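You operate a simulated robot arm through the tools that you are given. There is no shell and no other tool.

Carry out the task below with a simulated robot arm. There is one attempt and no reset: what you move stays moved.

JOB
Dye the top of the pink felt pad and put it back.
Fine: black jar, orange brush; seat the pad on the wooden board for it; put brush and lid back. A coat counts when it lies all over at full strength: go over it till it gets no stronger.

The check looks at the end state, three seconds after you hand in, the way a careful person would. Anything else that was tipped, shoved, dropped, spilled or broken makes it a failure. Lids that push on must go on centred and level and be pressed home; caps that screw on are set level and turned clockwise until they are tight.

ROBOT AND FRAMES
A 7-joint arm with a two-finger parallel gripper, fixed in place. Base frame: the origin is at the foot of the arm, x ahead of it, y to its left, z up. Readings come in m, degrees, newtons and seconds.
With the tool pointing down near the work surface it reaches from about 0.42 to 0.9 m from the base axis. Its first joint turns from -143.0 to 143.0 degrees. Payload 3 kg.
The tool frame sits at the grasp point between the pads (the TCP): z along the fingers, y along the line on which they close. The tips reach 0.03 m beyond it. Largest opening 0.094 m; finger width 0.028, thickness 0.01; the body of the gripper, 0.05 by 0.096 m, starts 0.055 m behind the TCP.
Orientation is that of the tool frame in the base frame, as a unit quaternion [w, x, y, z]. With the fingers straight down and closing along the base's y, the tool's x points along the base's -x, its y along +y and its z along -z.

CONTROLS
- The arm moves only by the tool jog_arm. Its argument "rows" is a list of rows, each an object (a shift or turn left out is 0, a gripper value left out holds the last) with "dp": the shift along the tool's x, y, z in units of 100 mm (1.0 is 100 mm), a list of three; "rotation": the turn, a rotation vector about the tool's x, y, z in units of 180 degrees (1.0 is 180 degrees), a list of three; "fingers": the gripper command, from -1 (fully open) to 1 (shut), values between in proportion. In form: [{"dp": [dx, dy, dz], "rotation": [rx, ry, rz], "fingers": fingers}, ...]. A call has 1 to 20 rows; each row is the pose to reach, as a shift and turn from the pose commanded when the call began, along the tool's axes at that moment. A call with a number of a shift or a turn outside -1 to 1 is refused whole. A row lasts 0.2 s, in which the tool goes at most 0.05 m and 8.6 degrees; a call with a longer step from one row to the next is refused whole, and so is a gripper value outside its range. A pose out of reach is approached as far as the arm can. The call stops where the force on the tool passes 40 N (or 10 N more than at its start, if that is more) or the arm is blocked; 0.2 s more then pass. Each finger travels about 0.072 m/s and halts on what it meets, pressing with about 26 N; the grip force reading is that of the motor and also rises with nothing between the fingers. The clock runs only during rows and for 0.2 s after the last one: add rows that repeat a pose to give the fingers time. It gives the time, the measured TCP pose, the force on the tool (base axes), the opening and the grip force at its end, in the units of the frame above (readings bear some noise), with the torque about the TCP (base axes, N m) and any sound that the robot's microphone picked up.
- Cameras (640 x 400 px; columns grow to the right, rows downward): "scene" is fixed at [0.3924, -0.6567, 1.5055]; the picture's right is [0.88, -0.48, 0.00], its down [-0.22, -0.40, -0.89] and it looks along [0.43, 0.78, -0.46] (base axes); focal length 320 px, centre (320, 200). "wrist" rides on the gripper at [0.076, 0.014, -0.102] in the tool frame; the picture's right is [-0.18, 0.98, 0.00], its down [-0.75, -0.14, -0.64] and it looks along [-0.63, -0.12, 0.77] (tool axes); focal length 243 px, centre (320, 200). There is no depth. A picture from a camera that has moved, and an enlarged one, comes with that camera's place and axes in the base frame and with its lens. The place of the scene camera against the robot may be out by one fixed shift of up to 0.012 m in any direction.
- capture(camera): a new picture of that camera. It takes no simulated time.
- zoom(camera, box): a new picture of the part [left, top, right, bottom] of that camera's present view, enlarged. It takes no simulated time.
- job_done(): hands the job in; it is judged then, once.

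Nothing tells you positions but the pictures and the camera data. Unless the task says otherwise, let go and move clear before handing in.

The tools are called after ">>>" as name(argument=value, ...) on one line, values as JSON. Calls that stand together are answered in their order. jog_arm: Moves the arm, as the interface text tells. Its arguments: {"type":"object","properties":{"rows":{"type":"array"}},"required":["rows"]} The other tools are called the same way: capture (camera) takes a picture; zoom (camera, box) takes an enlarged picture of a part of a camera's view; job_done () hands the job in.

At the start:

```text
clock: 0.0
ee_pos: [0.5329, 0.1348, 1.2225]
tcp_rot: [0.0, 0.0, 1.0, 0.001]
contact_force: [-0.1, -0.2, 0.0]
wrist_torque: [0.02, 0.0, 0.0]
finger_gap: 0.094
grasp_force: 0.1
```

scene: 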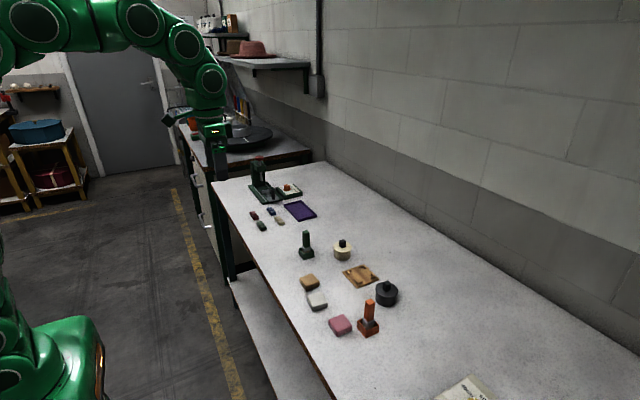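
wrist: 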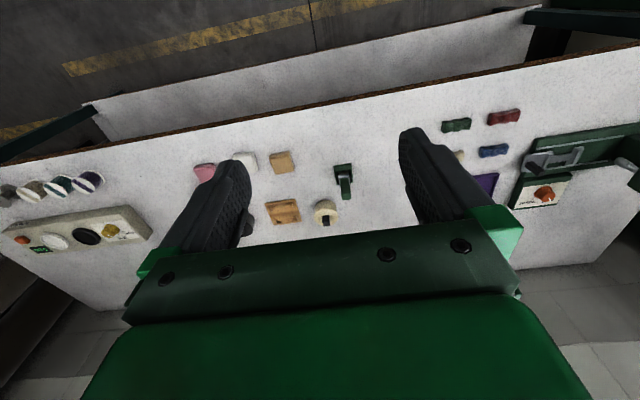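

I see a long table with a pink pad, an orange brush in a stand, a black jar, a wooden board, and other items. I'll start by enlarging the views to locate each thing.

>>> zoom(camera="scene", box=[280, 220, 440, 350])

>>> zoom(camera="scene", box=[230, 140, 350, 240])

>>> zoom(camera="wrist", box=[160, 100, 400, 250])

```text
3.08 times, centred on (360, 285) of scene
camera zoom: at [0.3924, -0.6567, 1.5055], right [0.88, -0.48, 0.0], down [-0.22, -0.4, -0.89], along [0.43, 0.78, -0.46], focal length 984 px, centre (197, -62)
```

zoom: 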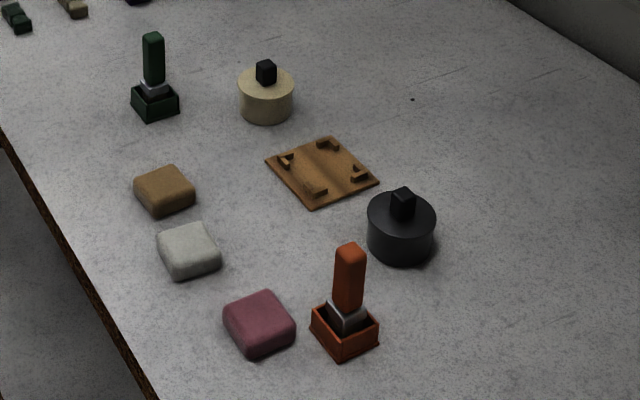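

```text
4.00 times, centred on (290, 190) of scene
camera zoom: at [0.3924, -0.6567, 1.5055], right [0.88, -0.48, 0.0], down [-0.22, -0.4, -0.89], along [0.43, 0.78, -0.46], focal length 1279 px, centre (440, 240)
```

zoom: 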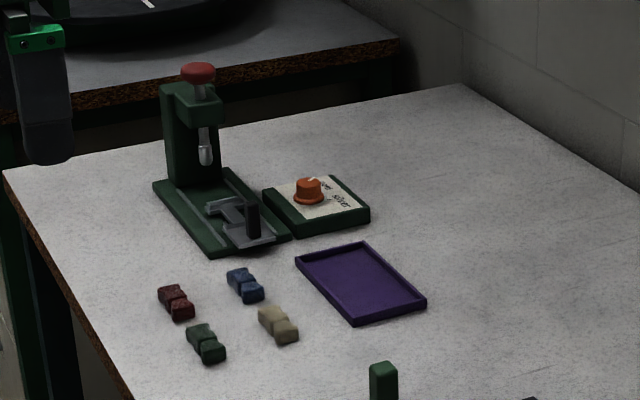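

```text
2.67 times, centred on (280, 175) of wrist
camera zoom: at [0.4552, 0.15, 1.3248], right [0.18, 0.98, 0.0], down [0.75, -0.14, 0.64], along [0.63, -0.12, -0.77], focal length 647 px, centre (427, 267)
```

zoom: 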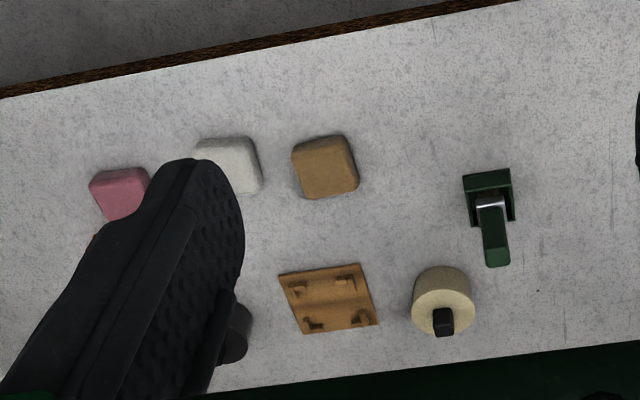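

Pad triangulates to about (0.715, -0.174) with its top near z≈0.85. I'll move the arm toward the area above the objects for a closer look from the wrist camera.

>>> jog_arm(rows=[{"dp": [0, -0.3, 0.3]}, {"dp": [0, -0.6, 0.6]}, {"dp": [0, -0.9, 0.9]}, {"dp": [0, -0.9, 0.9]}])

>>> jog_arm(rows=[{"dp": [0, -0.3, 0.3]}, {"dp": [0, -0.6, 0.6]}, {"dp": [0, -0.9, 0.6]}, {"dp": [0, -0.9, 0.6]}])

>>> capture(camera="wrist")

>>> capture(camera="scene")

```text
clock: 1.0
ee_pos: [0.5317, 0.0457, 1.134]
tcp_rot: [0.0, -0.001, 1.0, 0.0]
contact_force: [-0.1, 0.6, -0.5]
wrist_torque: [-0.03, 0.0, 0.02]
finger_gap: 0.0941
grasp_force: 0.2
```

```text
clock: 2.0
ee_pos: [0.5317, -0.0441, 1.0715]
tcp_rot: [-0.001, 0.0, 1.0, 0.0]
contact_force: [0.1, -0.2, 0.5]
wrist_torque: [0.0, 0.0, -0.03]
finger_gap: 0.094
grasp_force: 0.1
```

```text
taken
camera wrist: at [0.4545, -0.0302, 1.1743], right [0.18, 0.98, 0.0], down [0.75, -0.14, 0.64], along [0.63, -0.12, -0.77], focal length 243 px, centre (320, 200)
```

wrist: 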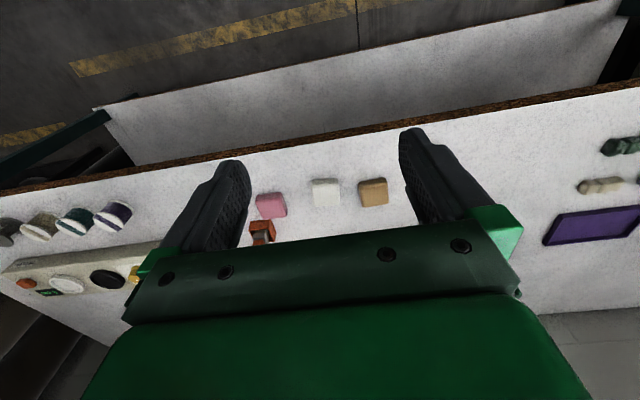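

```text
taken
```

scene: 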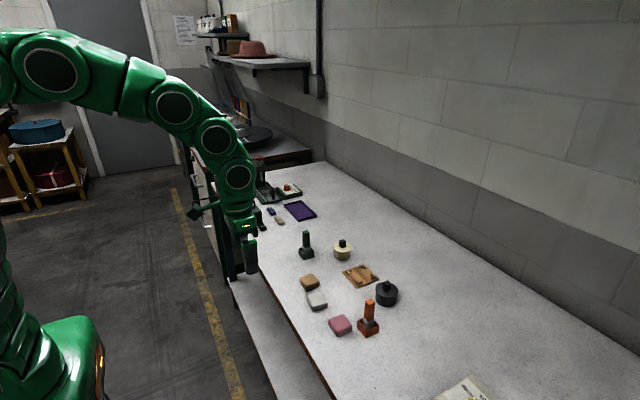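

The objects are visible between the fingers from this pose. I'll zoom to measure them.

>>> zoom(camera="wrist", box=[240, 165, 400, 265])

>>> zoom(camera="scene", box=[320, 260, 420, 345])

>>> zoom(camera="scene", box=[290, 220, 390, 300])

>>> zoom(camera="scene", box=[400, 330, 520, 400])

```text
4.00 times, centred on (320, 215) of wrist
camera zoom: at [0.4545, -0.0302, 1.1743], right [0.18, 0.98, 0.0], down [0.75, -0.14, 0.64], along [0.63, -0.12, -0.77], focal length 970 px, centre (320, 140)
```

zoom: 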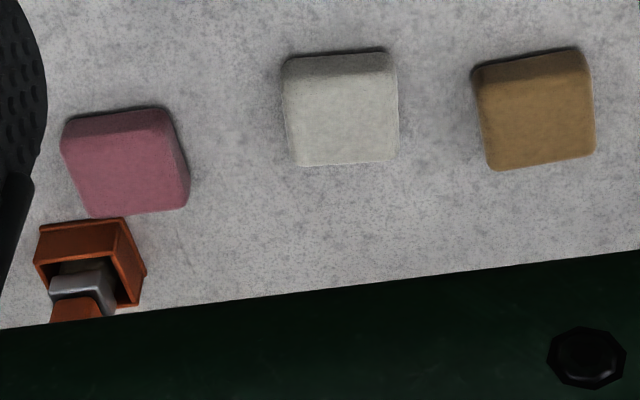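

```text
4.71 times, centred on (370, 302) of scene
camera zoom: at [0.3924, -0.6567, 1.5055], right [0.88, -0.48, 0.0], down [-0.22, -0.4, -0.89], along [0.43, 0.78, -0.46], focal length 1505 px, centre (85, -282)
```

zoom: 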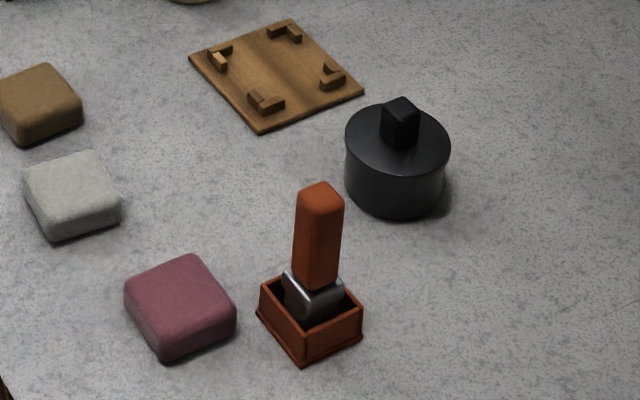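

```text
5.00 times, centred on (340, 260) of scene
camera zoom: at [0.3924, -0.6567, 1.5055], right [0.88, -0.48, 0.0], down [-0.22, -0.4, -0.89], along [0.43, 0.78, -0.46], focal length 1599 px, centre (220, -100)
```

zoom: 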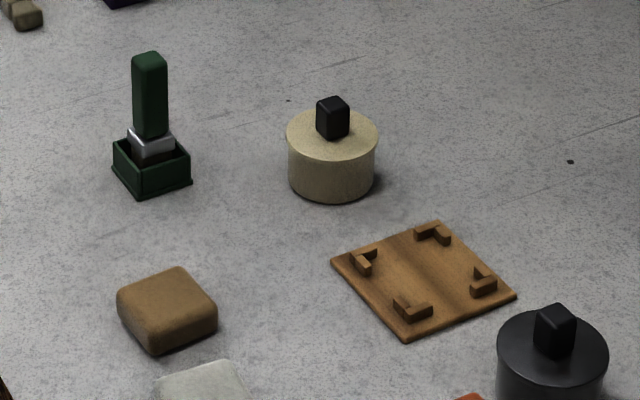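

```text
5.33 times, centred on (460, 365) of scene
camera zoom: at [0.3924, -0.6567, 1.5055], right [0.88, -0.48, 0.0], down [-0.22, -0.4, -0.89], along [0.43, 0.78, -0.46], focal length 1706 px, centre (-427, -680)
```

zoom: 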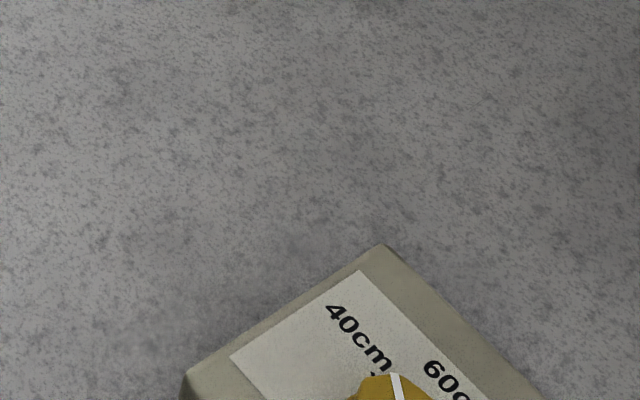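

Rough estimates so far: brush stand near (0.775, -0.217), black jar near (0.885, -0.15), wooden board near (0.876, -0.035). Next I'll move closer to measure them with the wrist camera.

>>> jog_arm(rows=[{"dp": [-0.25, -0.3, 0]}, {"dp": [-0.5, -0.6, 0]}, {"dp": [-0.75, -0.95, 0]}, {"dp": [-0.75, -0.95, 0]}])

>>> capture(camera="wrist")

>>> zoom(camera="wrist", box=[240, 110, 400, 210])

>>> zoom(camera="wrist", box=[240, 170, 400, 270])

```text
clock: 3.0
ee_pos: [0.6075, -0.14, 1.0729]
tcp_rot: [-0.001, -0.001, 1.0, -0.001]
contact_force: [-0.1, 0.8, -0.6]
wrist_torque: [0.03, -0.04, 0.01]
finger_gap: 0.094
grasp_force: 0.1
```

```text
taken
camera wrist: at [0.5303, -0.1247, 1.1749], right [0.18, 0.98, 0.0], down [0.75, -0.14, 0.64], along [0.63, -0.12, -0.77], focal length 243 px, centre (320, 200)
```

wrist: 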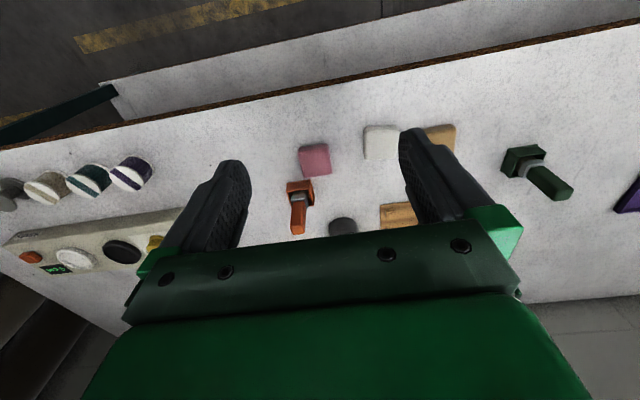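

```text
4.00 times, centred on (320, 160) of wrist
camera zoom: at [0.5303, -0.1247, 1.1749], right [0.18, 0.98, 0.0], down [0.75, -0.14, 0.64], along [0.63, -0.12, -0.77], focal length 970 px, centre (320, 360)
```

zoom: 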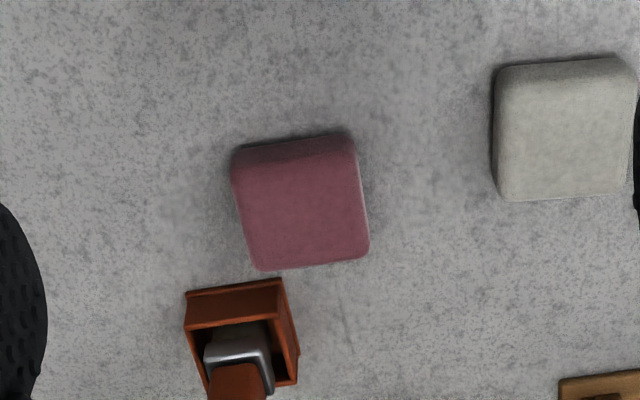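

```text
4.00 times, centred on (320, 220) of wrist
camera zoom: at [0.5303, -0.1247, 1.1749], right [0.18, 0.98, 0.0], down [0.75, -0.14, 0.64], along [0.63, -0.12, -0.77], focal length 970 px, centre (320, 120)
```

zoom: 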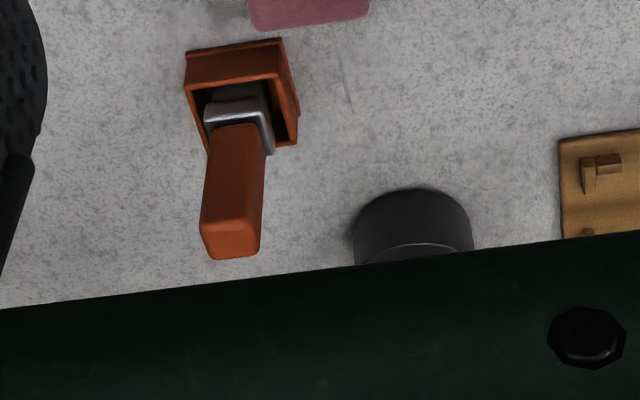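

The measurements suggest a table height near z≈0.835. I'll verify it by gently probing an empty spot with closed fingers near (0.685, -0.285).

>>> jog_arm(rows=[{"dp": [-0.25, -0.33, 0], "fingers": 1}, {"dp": [-0.5, -0.66, 0.0]}, {"dp": [-0.77, -1.0, 0]}, {"dp": [-0.77, -1.0, 0.4]}, {"dp": [-0.77, -1.0, 0.8]}, {"dp": [-0.77, -1.0, 0.8]}])

>>> jog_arm(rows=[{"dp": [0, -0.45, 0], "fingers": 1}, {"dp": [0, -0.45, 0.4]}, {"dp": [0, -0.45, 0.8]}, {"dp": [0, -0.45, 0.8]}])

>>> capture(camera="wrist")

```text
clock: 4.4
ee_pos: [0.6854, -0.2404, 0.9923]
tcp_rot: [0.0, 0.001, 1.0, 0.0]
contact_force: [-0.4, 1.1, 0.4]
wrist_torque: [0.0, 0.03, -0.01]
finger_gap: 0.0003
grasp_force: 25.6
```

```text
clock: 5.4
ee_pos: [0.684, -0.2857, 0.9125]
tcp_rot: [0.0, 0.0, 1.0, 0.0]
contact_force: [-0.2, -0.4, -0.7]
wrist_torque: [0.01, 0.01, -0.02]
finger_gap: 0.0001
grasp_force: 26.3
```

```text
taken
camera wrist: at [0.606, -0.2706, 1.0144], right [0.18, 0.98, 0.0], down [0.75, -0.14, 0.64], along [0.63, -0.12, -0.77], focal length 243 px, centre (320, 200)
```

wrist: 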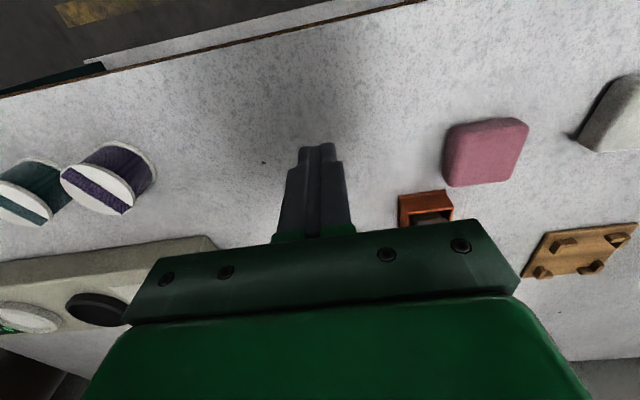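

Closed fingers are over empty table with tips at about 0.8825. I'll lower slowly until contact.

>>> jog_arm(rows=[{"dp": [0, 0, 0.15]}, {"dp": [0, 0, 0.25]}, {"dp": [0, 0, 0.32]}, {"dp": [0, 0, 0.36]}, {"dp": [0, 0, 0.38]}, {"dp": [0, 0, 0.4]}, {"dp": [0, 0, 0.42]}, {"dp": [0, 0, 0.44]}, {"dp": [0, 0, 0.46]}])

```text
clock: 7.4
ee_pos: [0.6841, -0.2847, 0.8697]
tcp_rot: [0.001, -0.001, 1.0, -0.001]
contact_force: [-13.6, 6.1, 17.5]
wrist_torque: [0.21, 0.65, -0.07]
finger_gap: 0.0
grasp_force: 25.7
stopped in row 9: the force on the tool passed its limit at 49 N (the readings are from after the stop); the commanded pose is now the measured one
```

Table contact occurs with the tips at z≈0.840. Now I'll lift, open the fingers, and look closely at the pad and the brush.

>>> jog_arm(rows=[{"dp": [0, 0, -0.3]}, {"dp": [0.1, 0, -0.7]}, {"dp": [0.3, 0.3, -1.0]}, {"dp": [0.6, 0.6, -1.0], "fingers": -1}, {"dp": [0.64, 0.94, -1.0], "fingers": -1}, {"dp": [0.64, 0.94, -1.0]}, {"dp": [0.64, 0.94, -1.0]}])

>>> jog_arm(rows=[{"dp": [0, 0, -0.3]}, {"dp": [0, 0, -0.3]}])

>>> capture(camera="wrist")

>>> zoom(camera="wrist", box=[290, 140, 418, 220])

>>> zoom(camera="wrist", box=[256, 160, 384, 240])

```text
clock: 9.0
ee_pos: [0.6217, -0.1929, 0.9692]
tcp_rot: [0.001, 0.0, 1.0, 0.0]
contact_force: [0.1, 0.6, 0.2]
wrist_torque: [-0.03, 0.0, 0.0]
finger_gap: 0.094
grasp_force: 0.0
```

```text
clock: 9.6
ee_pos: [0.6211, -0.1923, 0.9991]
tcp_rot: [0.001, 0.001, 1.0, -0.001]
contact_force: [0.8, 0.1, 0.1]
wrist_torque: [-0.01, -0.03, -0.01]
finger_gap: 0.0942
grasp_force: 0.0
```

```text
taken
camera wrist: at [0.5439, -0.1772, 1.1017], right [0.19, 0.98, 0.0], down [0.75, -0.14, 0.64], along [0.63, -0.12, -0.77], focal length 243 px, centre (320, 200)
```

wrist: 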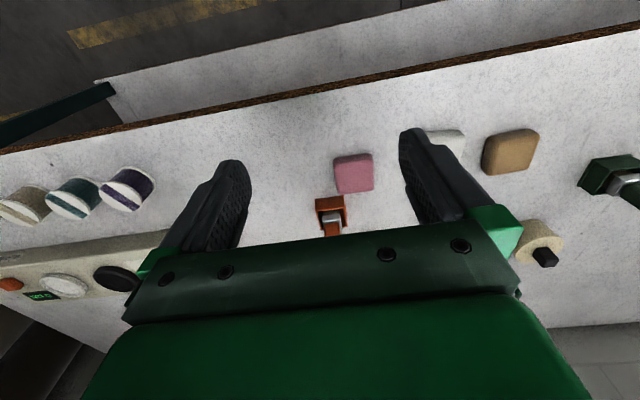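

```text
5.00 times, centred on (354, 180) of wrist
camera zoom: at [0.5439, -0.1772, 1.1017], right [0.19, 0.98, 0.0], down [0.75, -0.14, 0.64], along [0.63, -0.12, -0.77], focal length 1213 px, centre (150, 300)
```

zoom: 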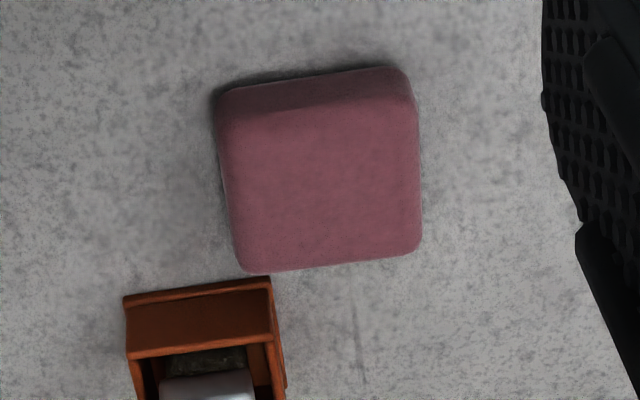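

```text
5.00 times, centred on (320, 200) of wrist
camera zoom: at [0.5439, -0.1772, 1.1017], right [0.19, 0.98, 0.0], down [0.75, -0.14, 0.64], along [0.63, -0.12, -0.77], focal length 1213 px, centre (320, 200)
```

zoom: 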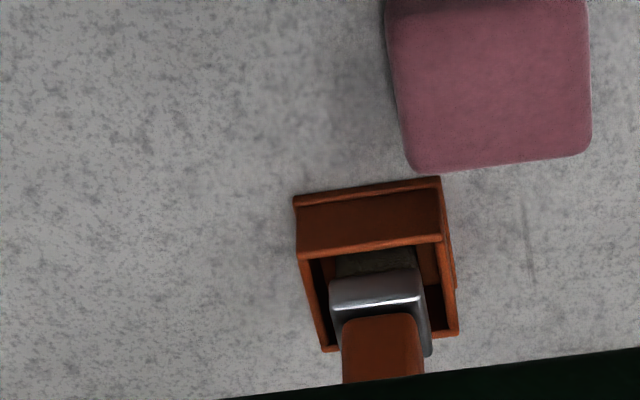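

The pad measures about 47 mm square, centred near (0.722, -0.1675), yaw about -2.5°. The brush stand is about 41 mm square around (0.778, -0.2045). Next I'll view the jar and board.

>>> jog_arm(rows=[{"dp": [0, 0.1, -0.4]}, {"dp": [-0.3, 0.4, -0.6]}, {"dp": [-0.65, 0.7, -0.6]}, {"dp": [-0.95, 0.95, -0.6]}, {"dp": [-0.95, 0.95, -0.6]}])

>>> jog_arm(rows=[{"dp": [-0.35, 0, 0]}, {"dp": [-0.35, 0, 0]}])

>>> capture(camera="wrist")

>>> zoom(camera="wrist", box=[256, 140, 384, 220])

>>> zoom(camera="wrist", box=[320, 120, 448, 200])

```text
clock: 10.8
ee_pos: [0.7173, -0.0963, 1.0588]
tcp_rot: [0.001, 0.0, 1.0, -0.001]
contact_force: [-0.1, -0.1, -0.1]
wrist_torque: [0.02, -0.02, 0.05]
finger_gap: 0.0941
grasp_force: 0.0
```

```text
clock: 11.4
ee_pos: [0.751, -0.0956, 1.0602]
tcp_rot: [0.001, 0.0, 1.0, -0.001]
contact_force: [0.1, 0.8, 0.3]
wrist_torque: [0.0, 0.02, -0.02]
finger_gap: 0.094
grasp_force: 0.1
```

```text
taken
camera wrist: at [0.673, -0.0812, 1.1611], right [0.18, 0.98, 0.0], down [0.75, -0.14, 0.64], along [0.63, -0.12, -0.77], focal length 243 px, centre (320, 200)
```

wrist: 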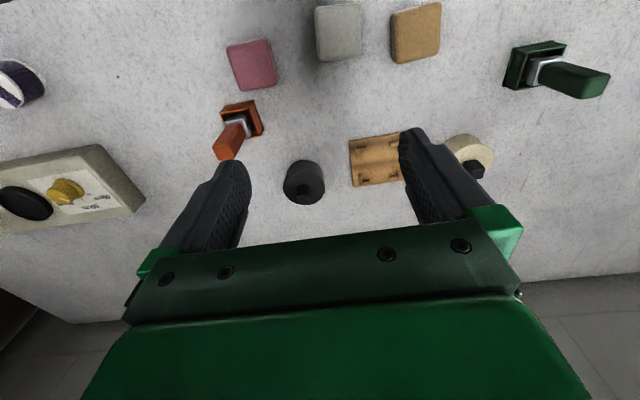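

```text
5.00 times, centred on (320, 180) of wrist
camera zoom: at [0.673, -0.0812, 1.1611], right [0.18, 0.98, 0.0], down [0.75, -0.14, 0.64], along [0.63, -0.12, -0.77], focal length 1213 px, centre (320, 300)
```

zoom: 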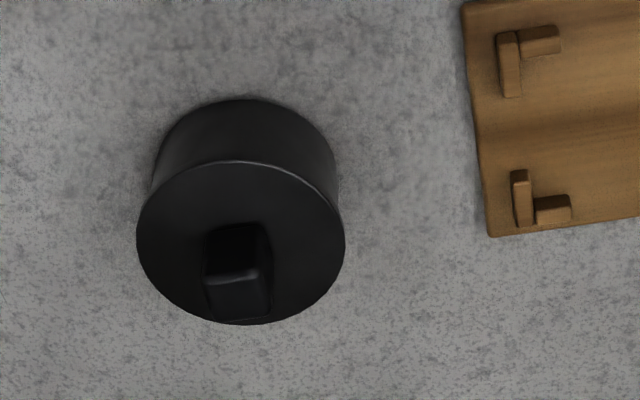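

```text
5.00 times, centred on (384, 160) of wrist
camera zoom: at [0.673, -0.0812, 1.1611], right [0.18, 0.98, 0.0], down [0.75, -0.14, 0.64], along [0.63, -0.12, -0.77], focal length 1213 px, centre (0, 400)
```

zoom: 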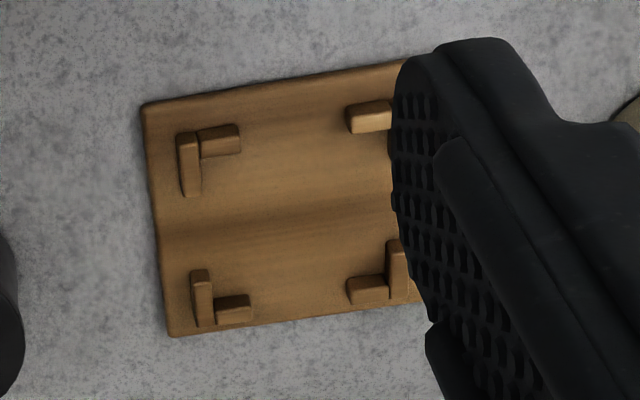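

The jar centre looks to be near (0.883, -0.1435), lid top ~0.877. The board is nearly axis-aligned, centred near (0.877, -0.029). I'll shift sideways for a clear view of the board's seat.

>>> jog_arm(rows=[{"dp": [0, 0.35, 0]}, {"dp": [0, 0.65, 0.2]}, {"dp": [0, 0.65, 0.4]}, {"dp": [0, 0.65, 0.4]}])

>>> capture(camera="wrist")

>>> zoom(camera="wrist", box=[256, 120, 384, 200])

>>> zoom(camera="scene", box=[370, 270, 410, 310])

>>> zoom(camera="scene", box=[335, 255, 385, 295])

```text
clock: 12.4
ee_pos: [0.7497, -0.0318, 1.0187]
tcp_rot: [0.001, 0.0, 1.0, -0.001]
contact_force: [0.1, 0.5, 0.8]
wrist_torque: [0.0, 0.04, 0.0]
finger_gap: 0.0939
grasp_force: 0.0
```

```text
taken
camera wrist: at [0.6728, -0.0159, 1.1203], right [0.18, 0.98, 0.0], down [0.75, -0.14, 0.64], along [0.63, -0.12, -0.77], focal length 243 px, centre (320, 200)
```

wrist: 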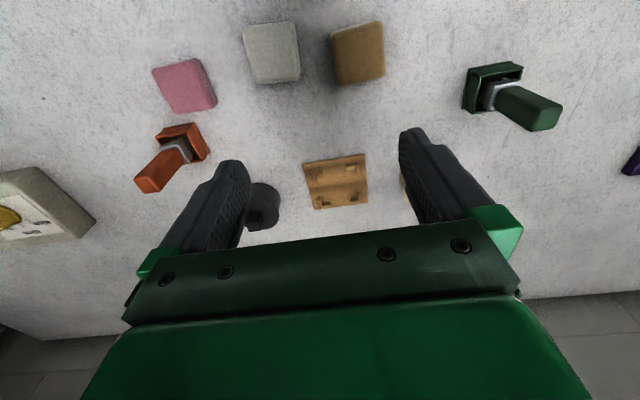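

```text
5.00 times, centred on (320, 160) of wrist
camera zoom: at [0.6728, -0.0159, 1.1203], right [0.18, 0.98, 0.0], down [0.75, -0.14, 0.64], along [0.63, -0.12, -0.77], focal length 1213 px, centre (320, 400)
```

zoom: 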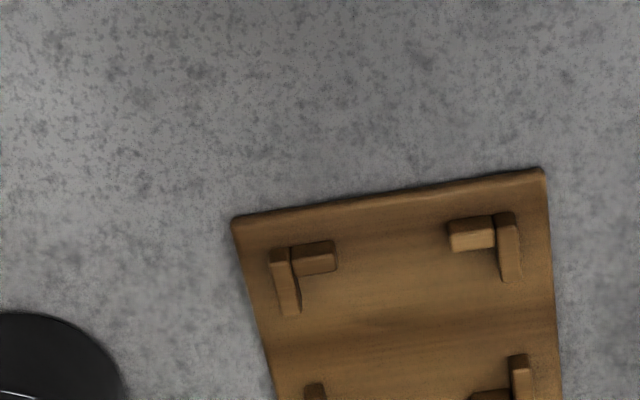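

```text
10.00 times, centred on (390, 290) of scene
camera zoom: at [0.3924, -0.6567, 1.5055], right [0.88, -0.48, 0.0], down [-0.22, -0.4, -0.89], along [0.43, 0.78, -0.46], focal length 3199 px, centre (-380, -700)
```

zoom: 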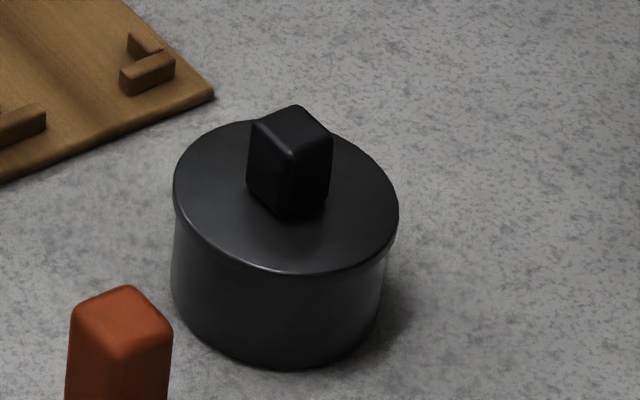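

```text
10.00 times, centred on (360, 275) of scene
camera zoom: at [0.3924, -0.6567, 1.5055], right [0.88, -0.48, 0.0], down [-0.22, -0.4, -0.89], along [0.43, 0.78, -0.46], focal length 3199 px, centre (-80, -550)
```

zoom: 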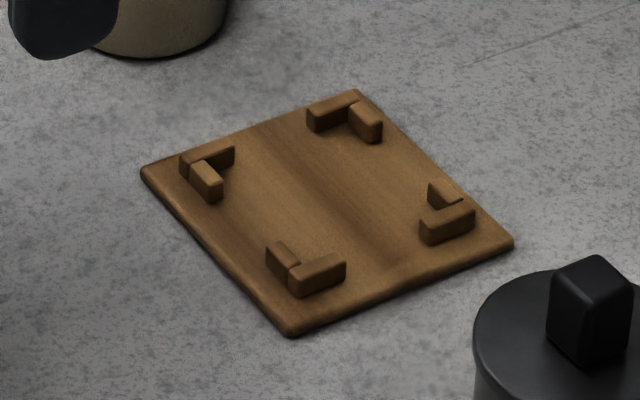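

The board seat centre is about (0.8757, -0.0285), aligned with the base axes. I'll take high-magnification reference pictures of the pad, brush and jar before touching anything.

>>> zoom(camera="scene", box=[324, 308, 356, 340])

>>> zoom(camera="scene", box=[345, 290, 393, 346])

>>> zoom(camera="scene", box=[310, 270, 410, 345])

```text
12.50 times, centred on (340, 324) of scene
camera zoom: at [0.3924, -0.6567, 1.5055], right [0.88, -0.48, 0.0], down [-0.22, -0.4, -0.89], along [0.43, 0.78, -0.46], focal length 3998 px, centre (70, -1350)
```

zoom: 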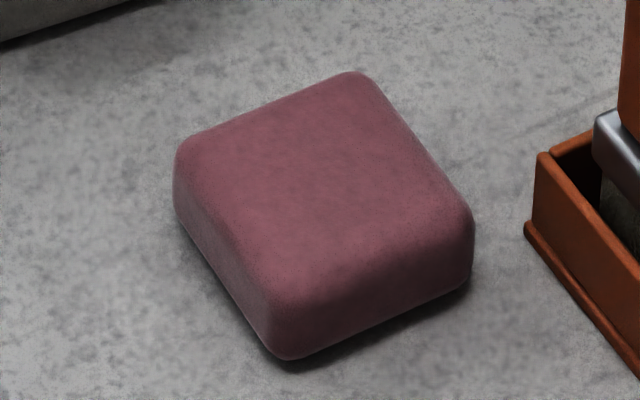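

```text
7.14 times, centred on (369, 318) of scene
camera zoom: at [0.3924, -0.6567, 1.5055], right [0.88, -0.48, 0.0], down [-0.22, -0.4, -0.89], along [0.43, 0.78, -0.46], focal length 2285 px, centre (-30, -643)
```

zoom: 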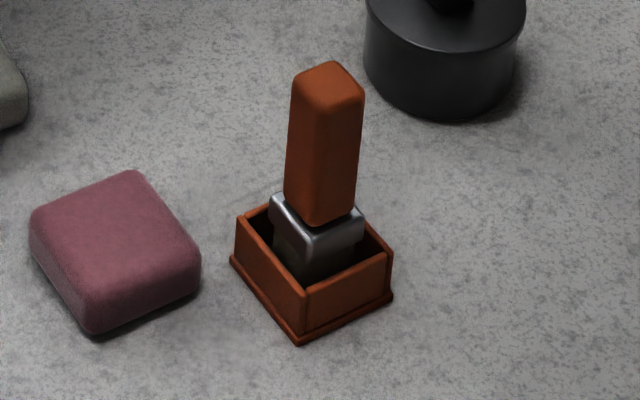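

```text
5.33 times, centred on (360, 308) of scene
camera zoom: at [0.3924, -0.6567, 1.5055], right [0.88, -0.48, 0.0], down [-0.22, -0.4, -0.89], along [0.43, 0.78, -0.46], focal length 1706 px, centre (107, -373)
```

zoom: 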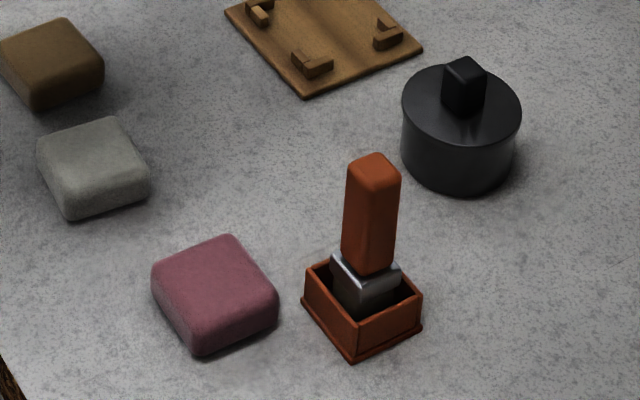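

Reference images are stored; the pad looks close to axis-aligned. Now I'll move above the pad at about (0.722, -0.167) with open fingers and check alignment.

>>> jog_arm(rows=[{"dp": [0.1, -0.4, 0]}, {"dp": [0.2, -0.8, 0]}, {"dp": [0.28, -1.0, 0]}, {"dp": [0.28, -1.0, 0]}])

>>> jog_arm(rows=[{"dp": [0, -0.35, 0.1]}, {"dp": [0, -0.35, 0.4]}, {"dp": [0, -0.35, 0.69]}, {"dp": [0, -0.35, 0.69]}])

>>> capture(camera="wrist")

>>> zoom(camera="wrist", box=[240, 80, 400, 180])

>>> zoom(camera="scene", box=[300, 250, 420, 350])

```text
clock: 13.4
ee_pos: [0.7223, -0.1315, 1.0201]
tcp_rot: [0.001, 0.0, 1.0, -0.001]
contact_force: [0.1, 0.0, 0.4]
wrist_torque: [0.02, -0.02, -0.02]
finger_gap: 0.094
grasp_force: 0.1
```

```text
clock: 14.4
ee_pos: [0.723, -0.1664, 0.9507]
tcp_rot: [0.001, 0.0, 1.0, -0.001]
contact_force: [0.1, 0.1, -0.9]
wrist_torque: [-0.01, -0.01, -0.01]
finger_gap: 0.0939
grasp_force: 0.0
```

```text
taken
camera wrist: at [0.6457, -0.1516, 1.0523], right [0.18, 0.98, 0.0], down [0.75, -0.14, 0.64], along [0.63, -0.12, -0.77], focal length 243 px, centre (320, 200)
```

wrist: 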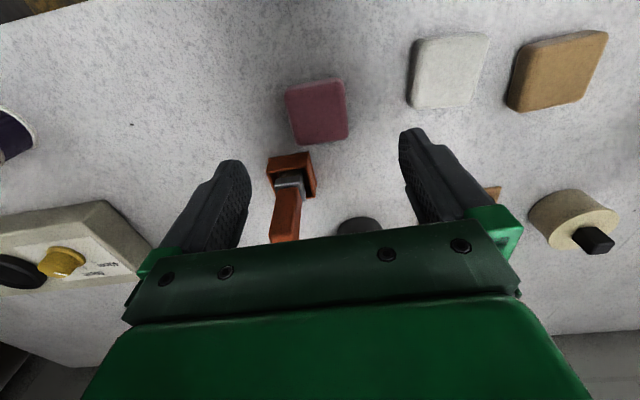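

```text
4.00 times, centred on (320, 130) of wrist
camera zoom: at [0.6457, -0.1516, 1.0523], right [0.18, 0.98, 0.0], down [0.75, -0.14, 0.64], along [0.63, -0.12, -0.77], focal length 970 px, centre (320, 480)
```

zoom: 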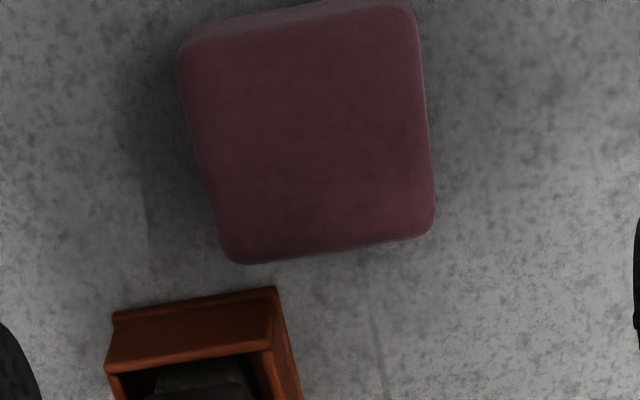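

```text
4.00 times, centred on (360, 300) of scene
camera zoom: at [0.3924, -0.6567, 1.5055], right [0.88, -0.48, 0.0], down [-0.22, -0.4, -0.89], along [0.43, 0.78, -0.46], focal length 1279 px, centre (160, -200)
```

zoom: 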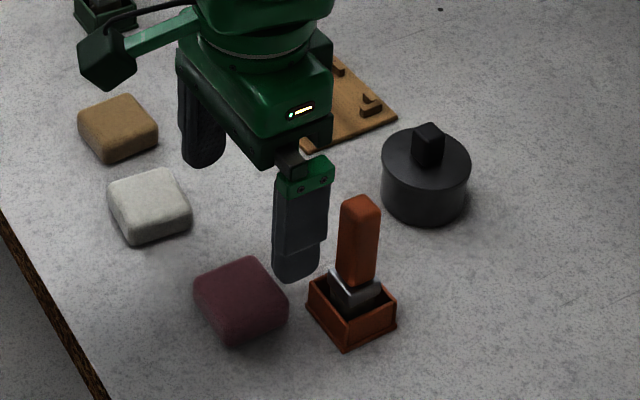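

The pad is centred between the open fingers (centre ≈ (0.7215, -0.1667), yaw about -2°). I'll descend to TCP z≈0.879 and grip it by its sides.

>>> jog_arm(rows=[{"dp": [0.015, 0, 0.25], "rotation": [0, 0, 0.011]}, {"dp": [0.015, 0, 0.5], "rotation": [0, 0, 0.011]}, {"dp": [0.015, 0, 0.65], "rotation": [0, 0, 0.011]}, {"dp": [0.015, 0, 0.717], "rotation": [0, 0, 0.011]}, {"dp": [0.015, 0, 0.717], "rotation": [0, 0, 0.011]}])

>>> capture(camera="wrist")

>>> zoom(camera="scene", box=[310, 280, 390, 345])

```text
clock: 15.6
ee_pos: [0.7216, -0.1668, 0.8784]
tcp_rot: [0.002, 0.017, 1.0, 0.0]
contact_force: [0.1, -1.1, -0.2]
wrist_torque: [-0.01, 0.03, 0.01]
finger_gap: 0.094
grasp_force: 0.1
```

```text
taken
camera wrist: at [0.6447, -0.1491, 0.9807], right [0.22, 0.98, 0.0], down [0.75, -0.17, 0.64], along [0.63, -0.14, -0.77], focal length 243 px, centre (320, 200)
```

wrist: 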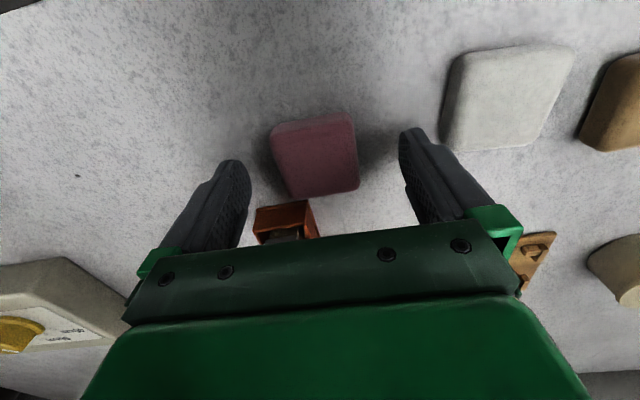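

```text
6.15 times, centred on (350, 312) of scene
camera zoom: at [0.3924, -0.6567, 1.5055], right [0.88, -0.48, 0.0], down [-0.22, -0.4, -0.89], along [0.43, 0.78, -0.46], focal length 1968 px, centre (135, -492)
```

zoom: 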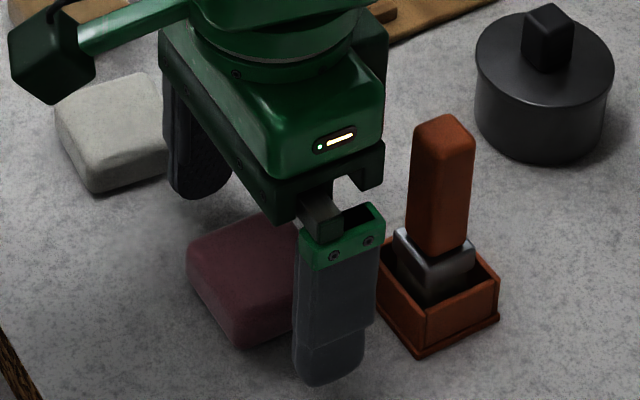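

The fingers straddle the pad cleanly with the -2° yaw matched. Closing now.

>>> jog_arm(rows=[{"fingers": 0.3}, {"fingers": 0.6}, {"fingers": 1}, {"fingers": 1}, {"fingers": 1}])

>>> zoom(camera="wrist", box=[200, 80, 440, 230])

>>> zoom(camera="scene", box=[310, 280, 390, 345])

```text
clock: 16.8
ee_pos: [0.7217, -0.1668, 0.8796]
tcp_rot: [0.001, 0.018, 1.0, -0.001]
contact_force: [0.6, 0.2, 0.3]
wrist_torque: [0.02, -0.01, 0.03]
finger_gap: 0.0467
grasp_force: 25.8
```

```text
2.67 times, centred on (320, 155) of wrist
camera zoom: at [0.6447, -0.149, 0.9809], right [0.22, 0.98, 0.0], down [0.75, -0.17, 0.64], along [0.63, -0.14, -0.77], focal length 647 px, centre (320, 320)
```

zoom: 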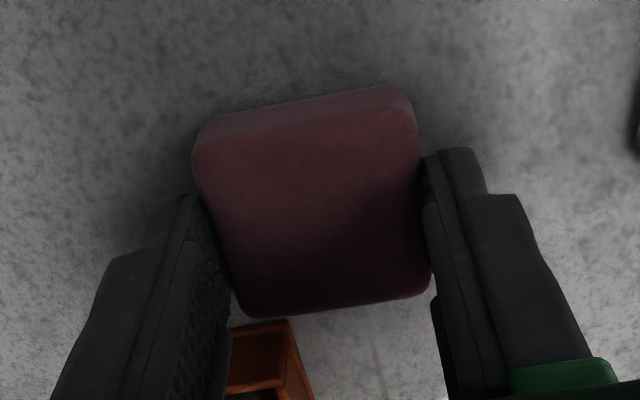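

```text
6.15 times, centred on (350, 312) of scene
camera zoom: at [0.3924, -0.6567, 1.5055], right [0.88, -0.48, 0.0], down [-0.22, -0.4, -0.89], along [0.43, 0.78, -0.46], focal length 1968 px, centre (135, -492)
```

zoom: 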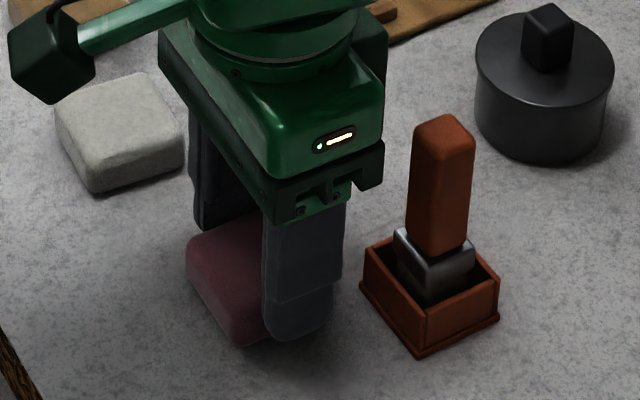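

Gripped with a 46.7 mm gap. I'll lift, square the yaw, and carry the pad above the board.

>>> jog_arm(rows=[{"dp": [0, 0, -0.1]}, {"dp": [0, 0, -0.4], "rotation": [0, 0, -0.005]}, {"dp": [0, 0, -0.8], "rotation": [0, 0, -0.011]}, {"dp": [0, 0, -0.95], "rotation": [0, 0, -0.011]}, {"dp": [0, 0, -0.95], "rotation": [0, 0, -0.011]}])

>>> jog_arm(rows=[{"dp": [-0.25, 0.25, 0]}, {"dp": [-0.5, 0.5, 0]}, {"dp": [-0.75, 0.75, 0]}, {"dp": [-1.0, 1.0, 0]}, {"dp": [-1.0, 1.0, 0]}])

>>> jog_arm(rows=[{"dp": [-0.27, 0.2, 0]}, {"dp": [-0.54, 0.38, 0]}, {"dp": [-0.54, 0.38, 0]}])

>>> capture(camera="wrist")

>>> zoom(camera="wrist", box=[240, 60, 400, 160])

>>> zoom(camera="scene", box=[320, 200, 420, 300])

```text
clock: 18.0
ee_pos: [0.7222, -0.1669, 0.9747]
tcp_rot: [0.001, 0.0, 1.0, -0.001]
contact_force: [0.3, 0.7, -0.5]
wrist_torque: [-0.04, 0.0, 0.02]
finger_gap: 0.047
grasp_force: 26.3
```

```text
clock: 19.2
ee_pos: [0.8219, -0.0658, 0.9737]
tcp_rot: [0.001, 0.001, 1.0, -0.001]
contact_force: [-0.1, 0.1, -0.2]
wrist_torque: [0.02, -0.02, 0.0]
finger_gap: 0.0467
grasp_force: 26.0
```

```text
clock: 20.0
ee_pos: [0.876, -0.0271, 0.9752]
tcp_rot: [0.0, 0.0, 1.0, 0.0]
contact_force: [0.6, 0.7, -0.8]
wrist_torque: [-0.03, 0.03, 0.04]
finger_gap: 0.0468
grasp_force: 26.3
```

```text
taken
camera wrist: at [0.798, -0.0128, 1.0757], right [0.18, 0.98, 0.0], down [0.75, -0.14, 0.64], along [0.63, -0.12, -0.77], focal length 243 px, centre (320, 200)
```

wrist: 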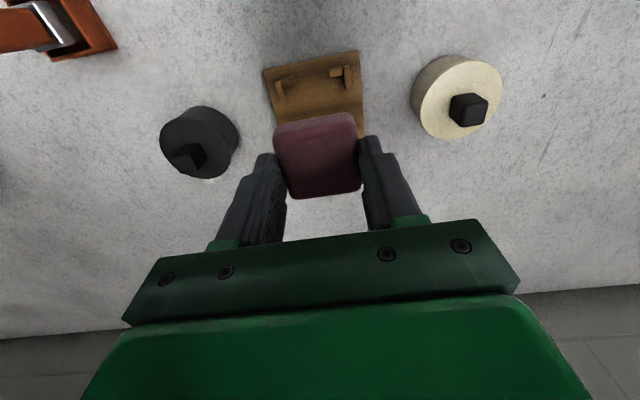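

```text
4.00 times, centred on (320, 110) of wrist
camera zoom: at [0.798, -0.0128, 1.0757], right [0.18, 0.98, 0.0], down [0.75, -0.14, 0.64], along [0.63, -0.12, -0.77], focal length 970 px, centre (320, 560)
```

zoom: 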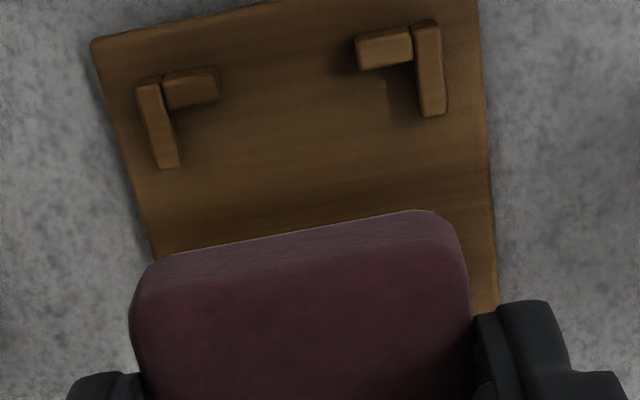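

```text
4.00 times, centred on (370, 250) of scene
camera zoom: at [0.3924, -0.6567, 1.5055], right [0.88, -0.48, 0.0], down [-0.22, -0.4, -0.89], along [0.43, 0.78, -0.46], focal length 1279 px, centre (120, 0)
```

zoom: 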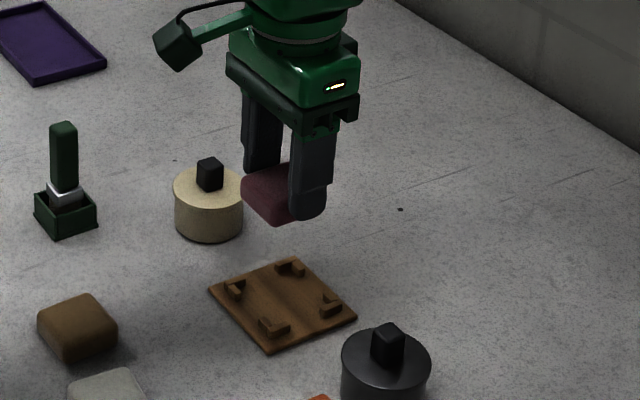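

The pad is over the board; I compute the seat centre at about (0.877, -0.0293). I'll shift slightly and lower most of the way, then check again.

>>> jog_arm(rows=[{"dp": [-0.015, -0.012, 0.2]}, {"dp": [-0.015, -0.012, 0.5]}, {"dp": [-0.015, -0.012, 0.72]}, {"dp": [-0.015, -0.012, 0.72]}])

>>> zoom(camera="wrist", box=[220, 80, 420, 220])

>>> zoom(camera="scene", box=[330, 240, 400, 300])

```text
clock: 21.0
ee_pos: [0.8767, -0.0302, 0.9014]
tcp_rot: [0.001, 0.0, 1.0, -0.001]
contact_force: [-0.2, -0.9, -1.2]
wrist_torque: [0.01, 0.01, -0.01]
finger_gap: 0.0468
grasp_force: 26.2
```

```text
2.86 times, centred on (320, 150) of wrist
camera zoom: at [0.799, -0.0141, 1.004], right [0.18, 0.98, 0.0], down [0.75, -0.14, 0.64], along [0.63, -0.12, -0.77], focal length 693 px, centre (320, 343)
```

zoom: 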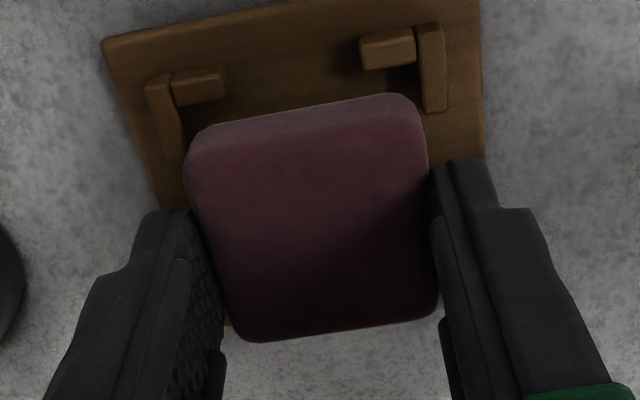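

```text
6.67 times, centred on (365, 270) of scene
camera zoom: at [0.3924, -0.6567, 1.5055], right [0.88, -0.48, 0.0], down [-0.22, -0.4, -0.89], along [0.43, 0.78, -0.46], focal length 2132 px, centre (20, -267)
```

zoom: 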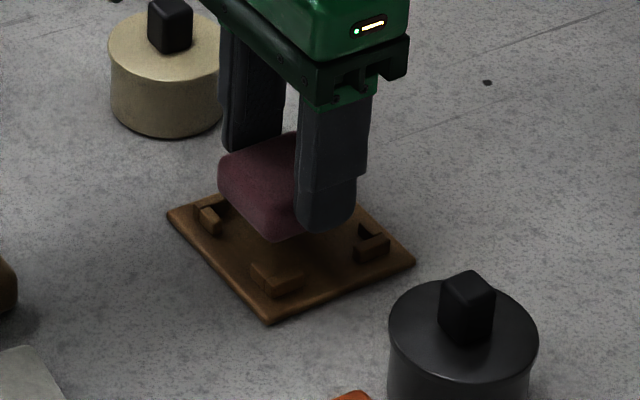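

The pad lines up centred within the stops. Lowering the last bit gently.

>>> jog_arm(rows=[{"dp": [0, 0, 0.05]}, {"dp": [0, 0, 0.1]}, {"dp": [0, 0, 0.13]}, {"dp": [0, 0, 0.15]}, {"dp": [0, 0, 0.16]}, {"dp": [0, 0, 0.16]}])

>>> zoom(camera="scene", box=[340, 250, 390, 295])

```text
clock: 22.4
ee_pos: [0.8787, -0.0294, 0.8878]
tcp_rot: [0.003, 0.0, 1.0, 0.0]
contact_force: [16.3, -1.0, 25.0]
wrist_torque: [-0.03, 0.12, -0.02]
finger_gap: 0.0468
grasp_force: 26.2
```

```text
8.89 times, centred on (365, 272) of scene
camera zoom: at [0.3924, -0.6567, 1.5055], right [0.88, -0.48, 0.0], down [-0.22, -0.4, -0.89], along [0.43, 0.78, -0.46], focal length 2843 px, centre (-80, -444)
```

zoom: 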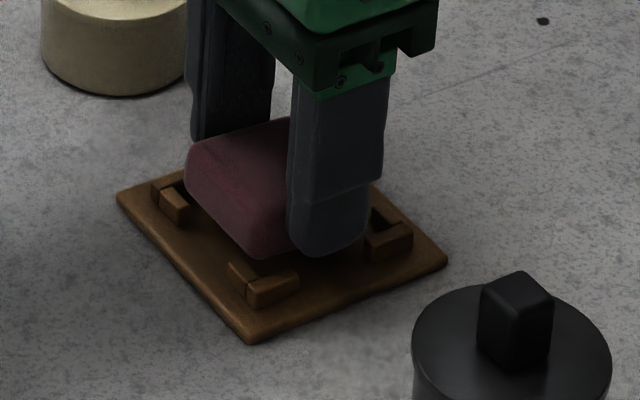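

There is contact with 25 N, at a TCP height slightly higher than I expected. I'll look closely before releasing.

>>> zoom(camera="scene", box=[345, 260, 385, 290])

>>> zoom(camera="wrist", box=[220, 80, 420, 220])

>>> zoom(camera="wrist", box=[250, 90, 330, 150])

>>> zoom(camera="wrist", box=[310, 90, 390, 150])

```text
13.33 times, centred on (365, 275) of scene
camera zoom: at [0.3924, -0.6567, 1.5055], right [0.88, -0.48, 0.0], down [-0.22, -0.4, -0.89], along [0.43, 0.78, -0.46], focal length 4265 px, centre (-280, -800)
```

zoom: 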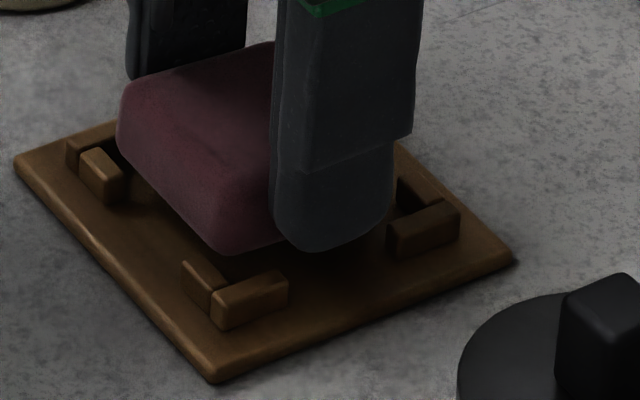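

```text
2.86 times, centred on (320, 150) of wrist
camera zoom: at [0.7997, -0.0145, 0.9887], right [0.18, 0.98, 0.0], down [0.75, -0.14, 0.65], along [0.63, -0.12, -0.76], focal length 693 px, centre (320, 343)
```

zoom: 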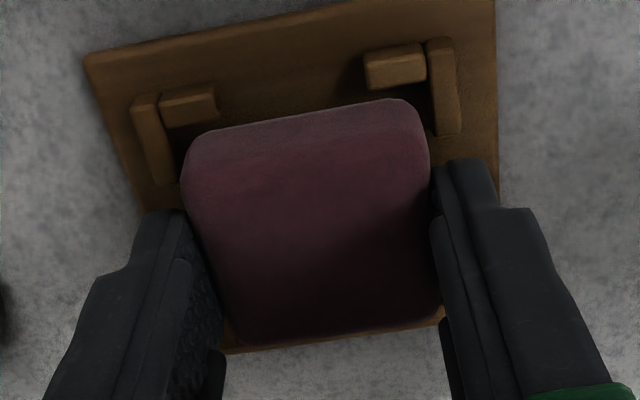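

```text
6.67 times, centred on (290, 120) of wrist
camera zoom: at [0.7997, -0.0145, 0.9887], right [0.18, 0.98, 0.0], down [0.75, -0.14, 0.65], along [0.63, -0.12, -0.76], focal length 1618 px, centre (520, 733)
```

zoom: 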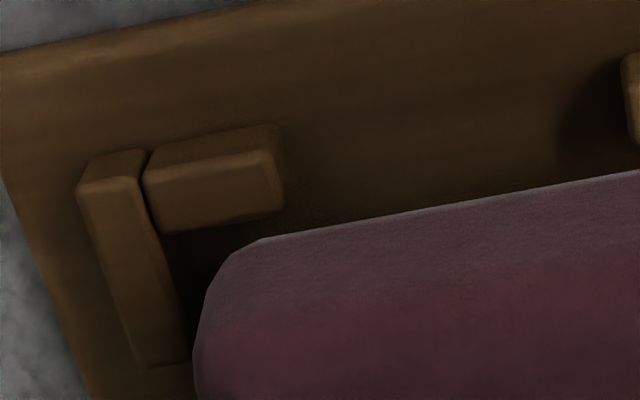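

```text
6.67 times, centred on (350, 120) of wrist
camera zoom: at [0.7997, -0.0145, 0.9887], right [0.18, 0.98, 0.0], down [0.75, -0.14, 0.65], along [0.63, -0.12, -0.76], focal length 1618 px, centre (120, 733)
```

zoom: 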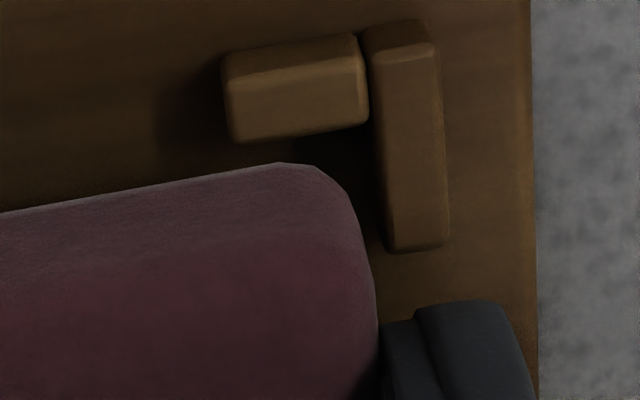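

>>> zoom(camera="scene", box=[354, 268, 378, 284])

>>> zoom(camera="scene", box=[345, 262, 369, 278])

```text
16.00 times, centred on (366, 276) of scene
camera zoom: at [0.3924, -0.6567, 1.5055], right [0.88, -0.48, 0.0], down [-0.22, -0.4, -0.89], along [0.43, 0.78, -0.46], focal length 5118 px, centre (-416, -1016)
```

zoom: 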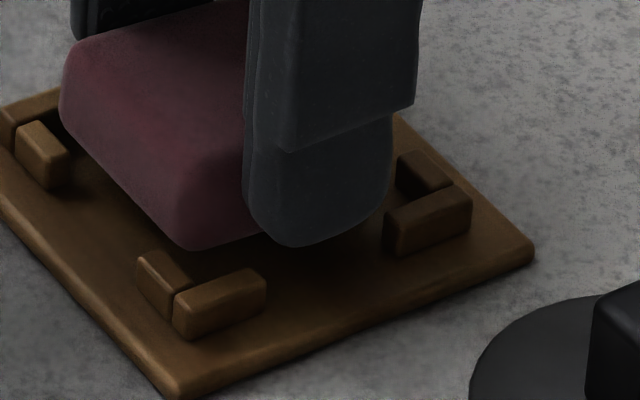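

```text
16.00 times, centred on (357, 270) of scene
camera zoom: at [0.3924, -0.6567, 1.5055], right [0.88, -0.48, 0.0], down [-0.22, -0.4, -0.89], along [0.43, 0.78, -0.46], focal length 5118 px, centre (-272, -920)
```

zoom: 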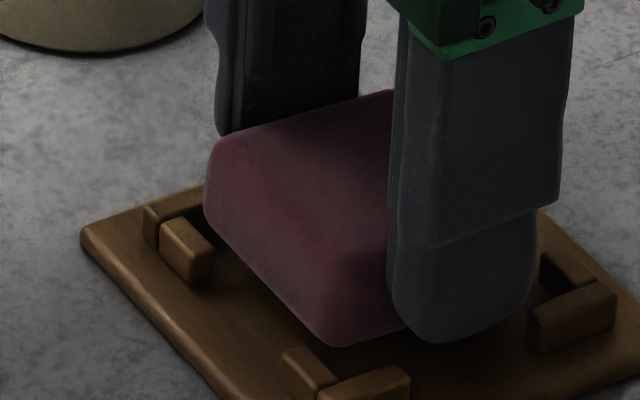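

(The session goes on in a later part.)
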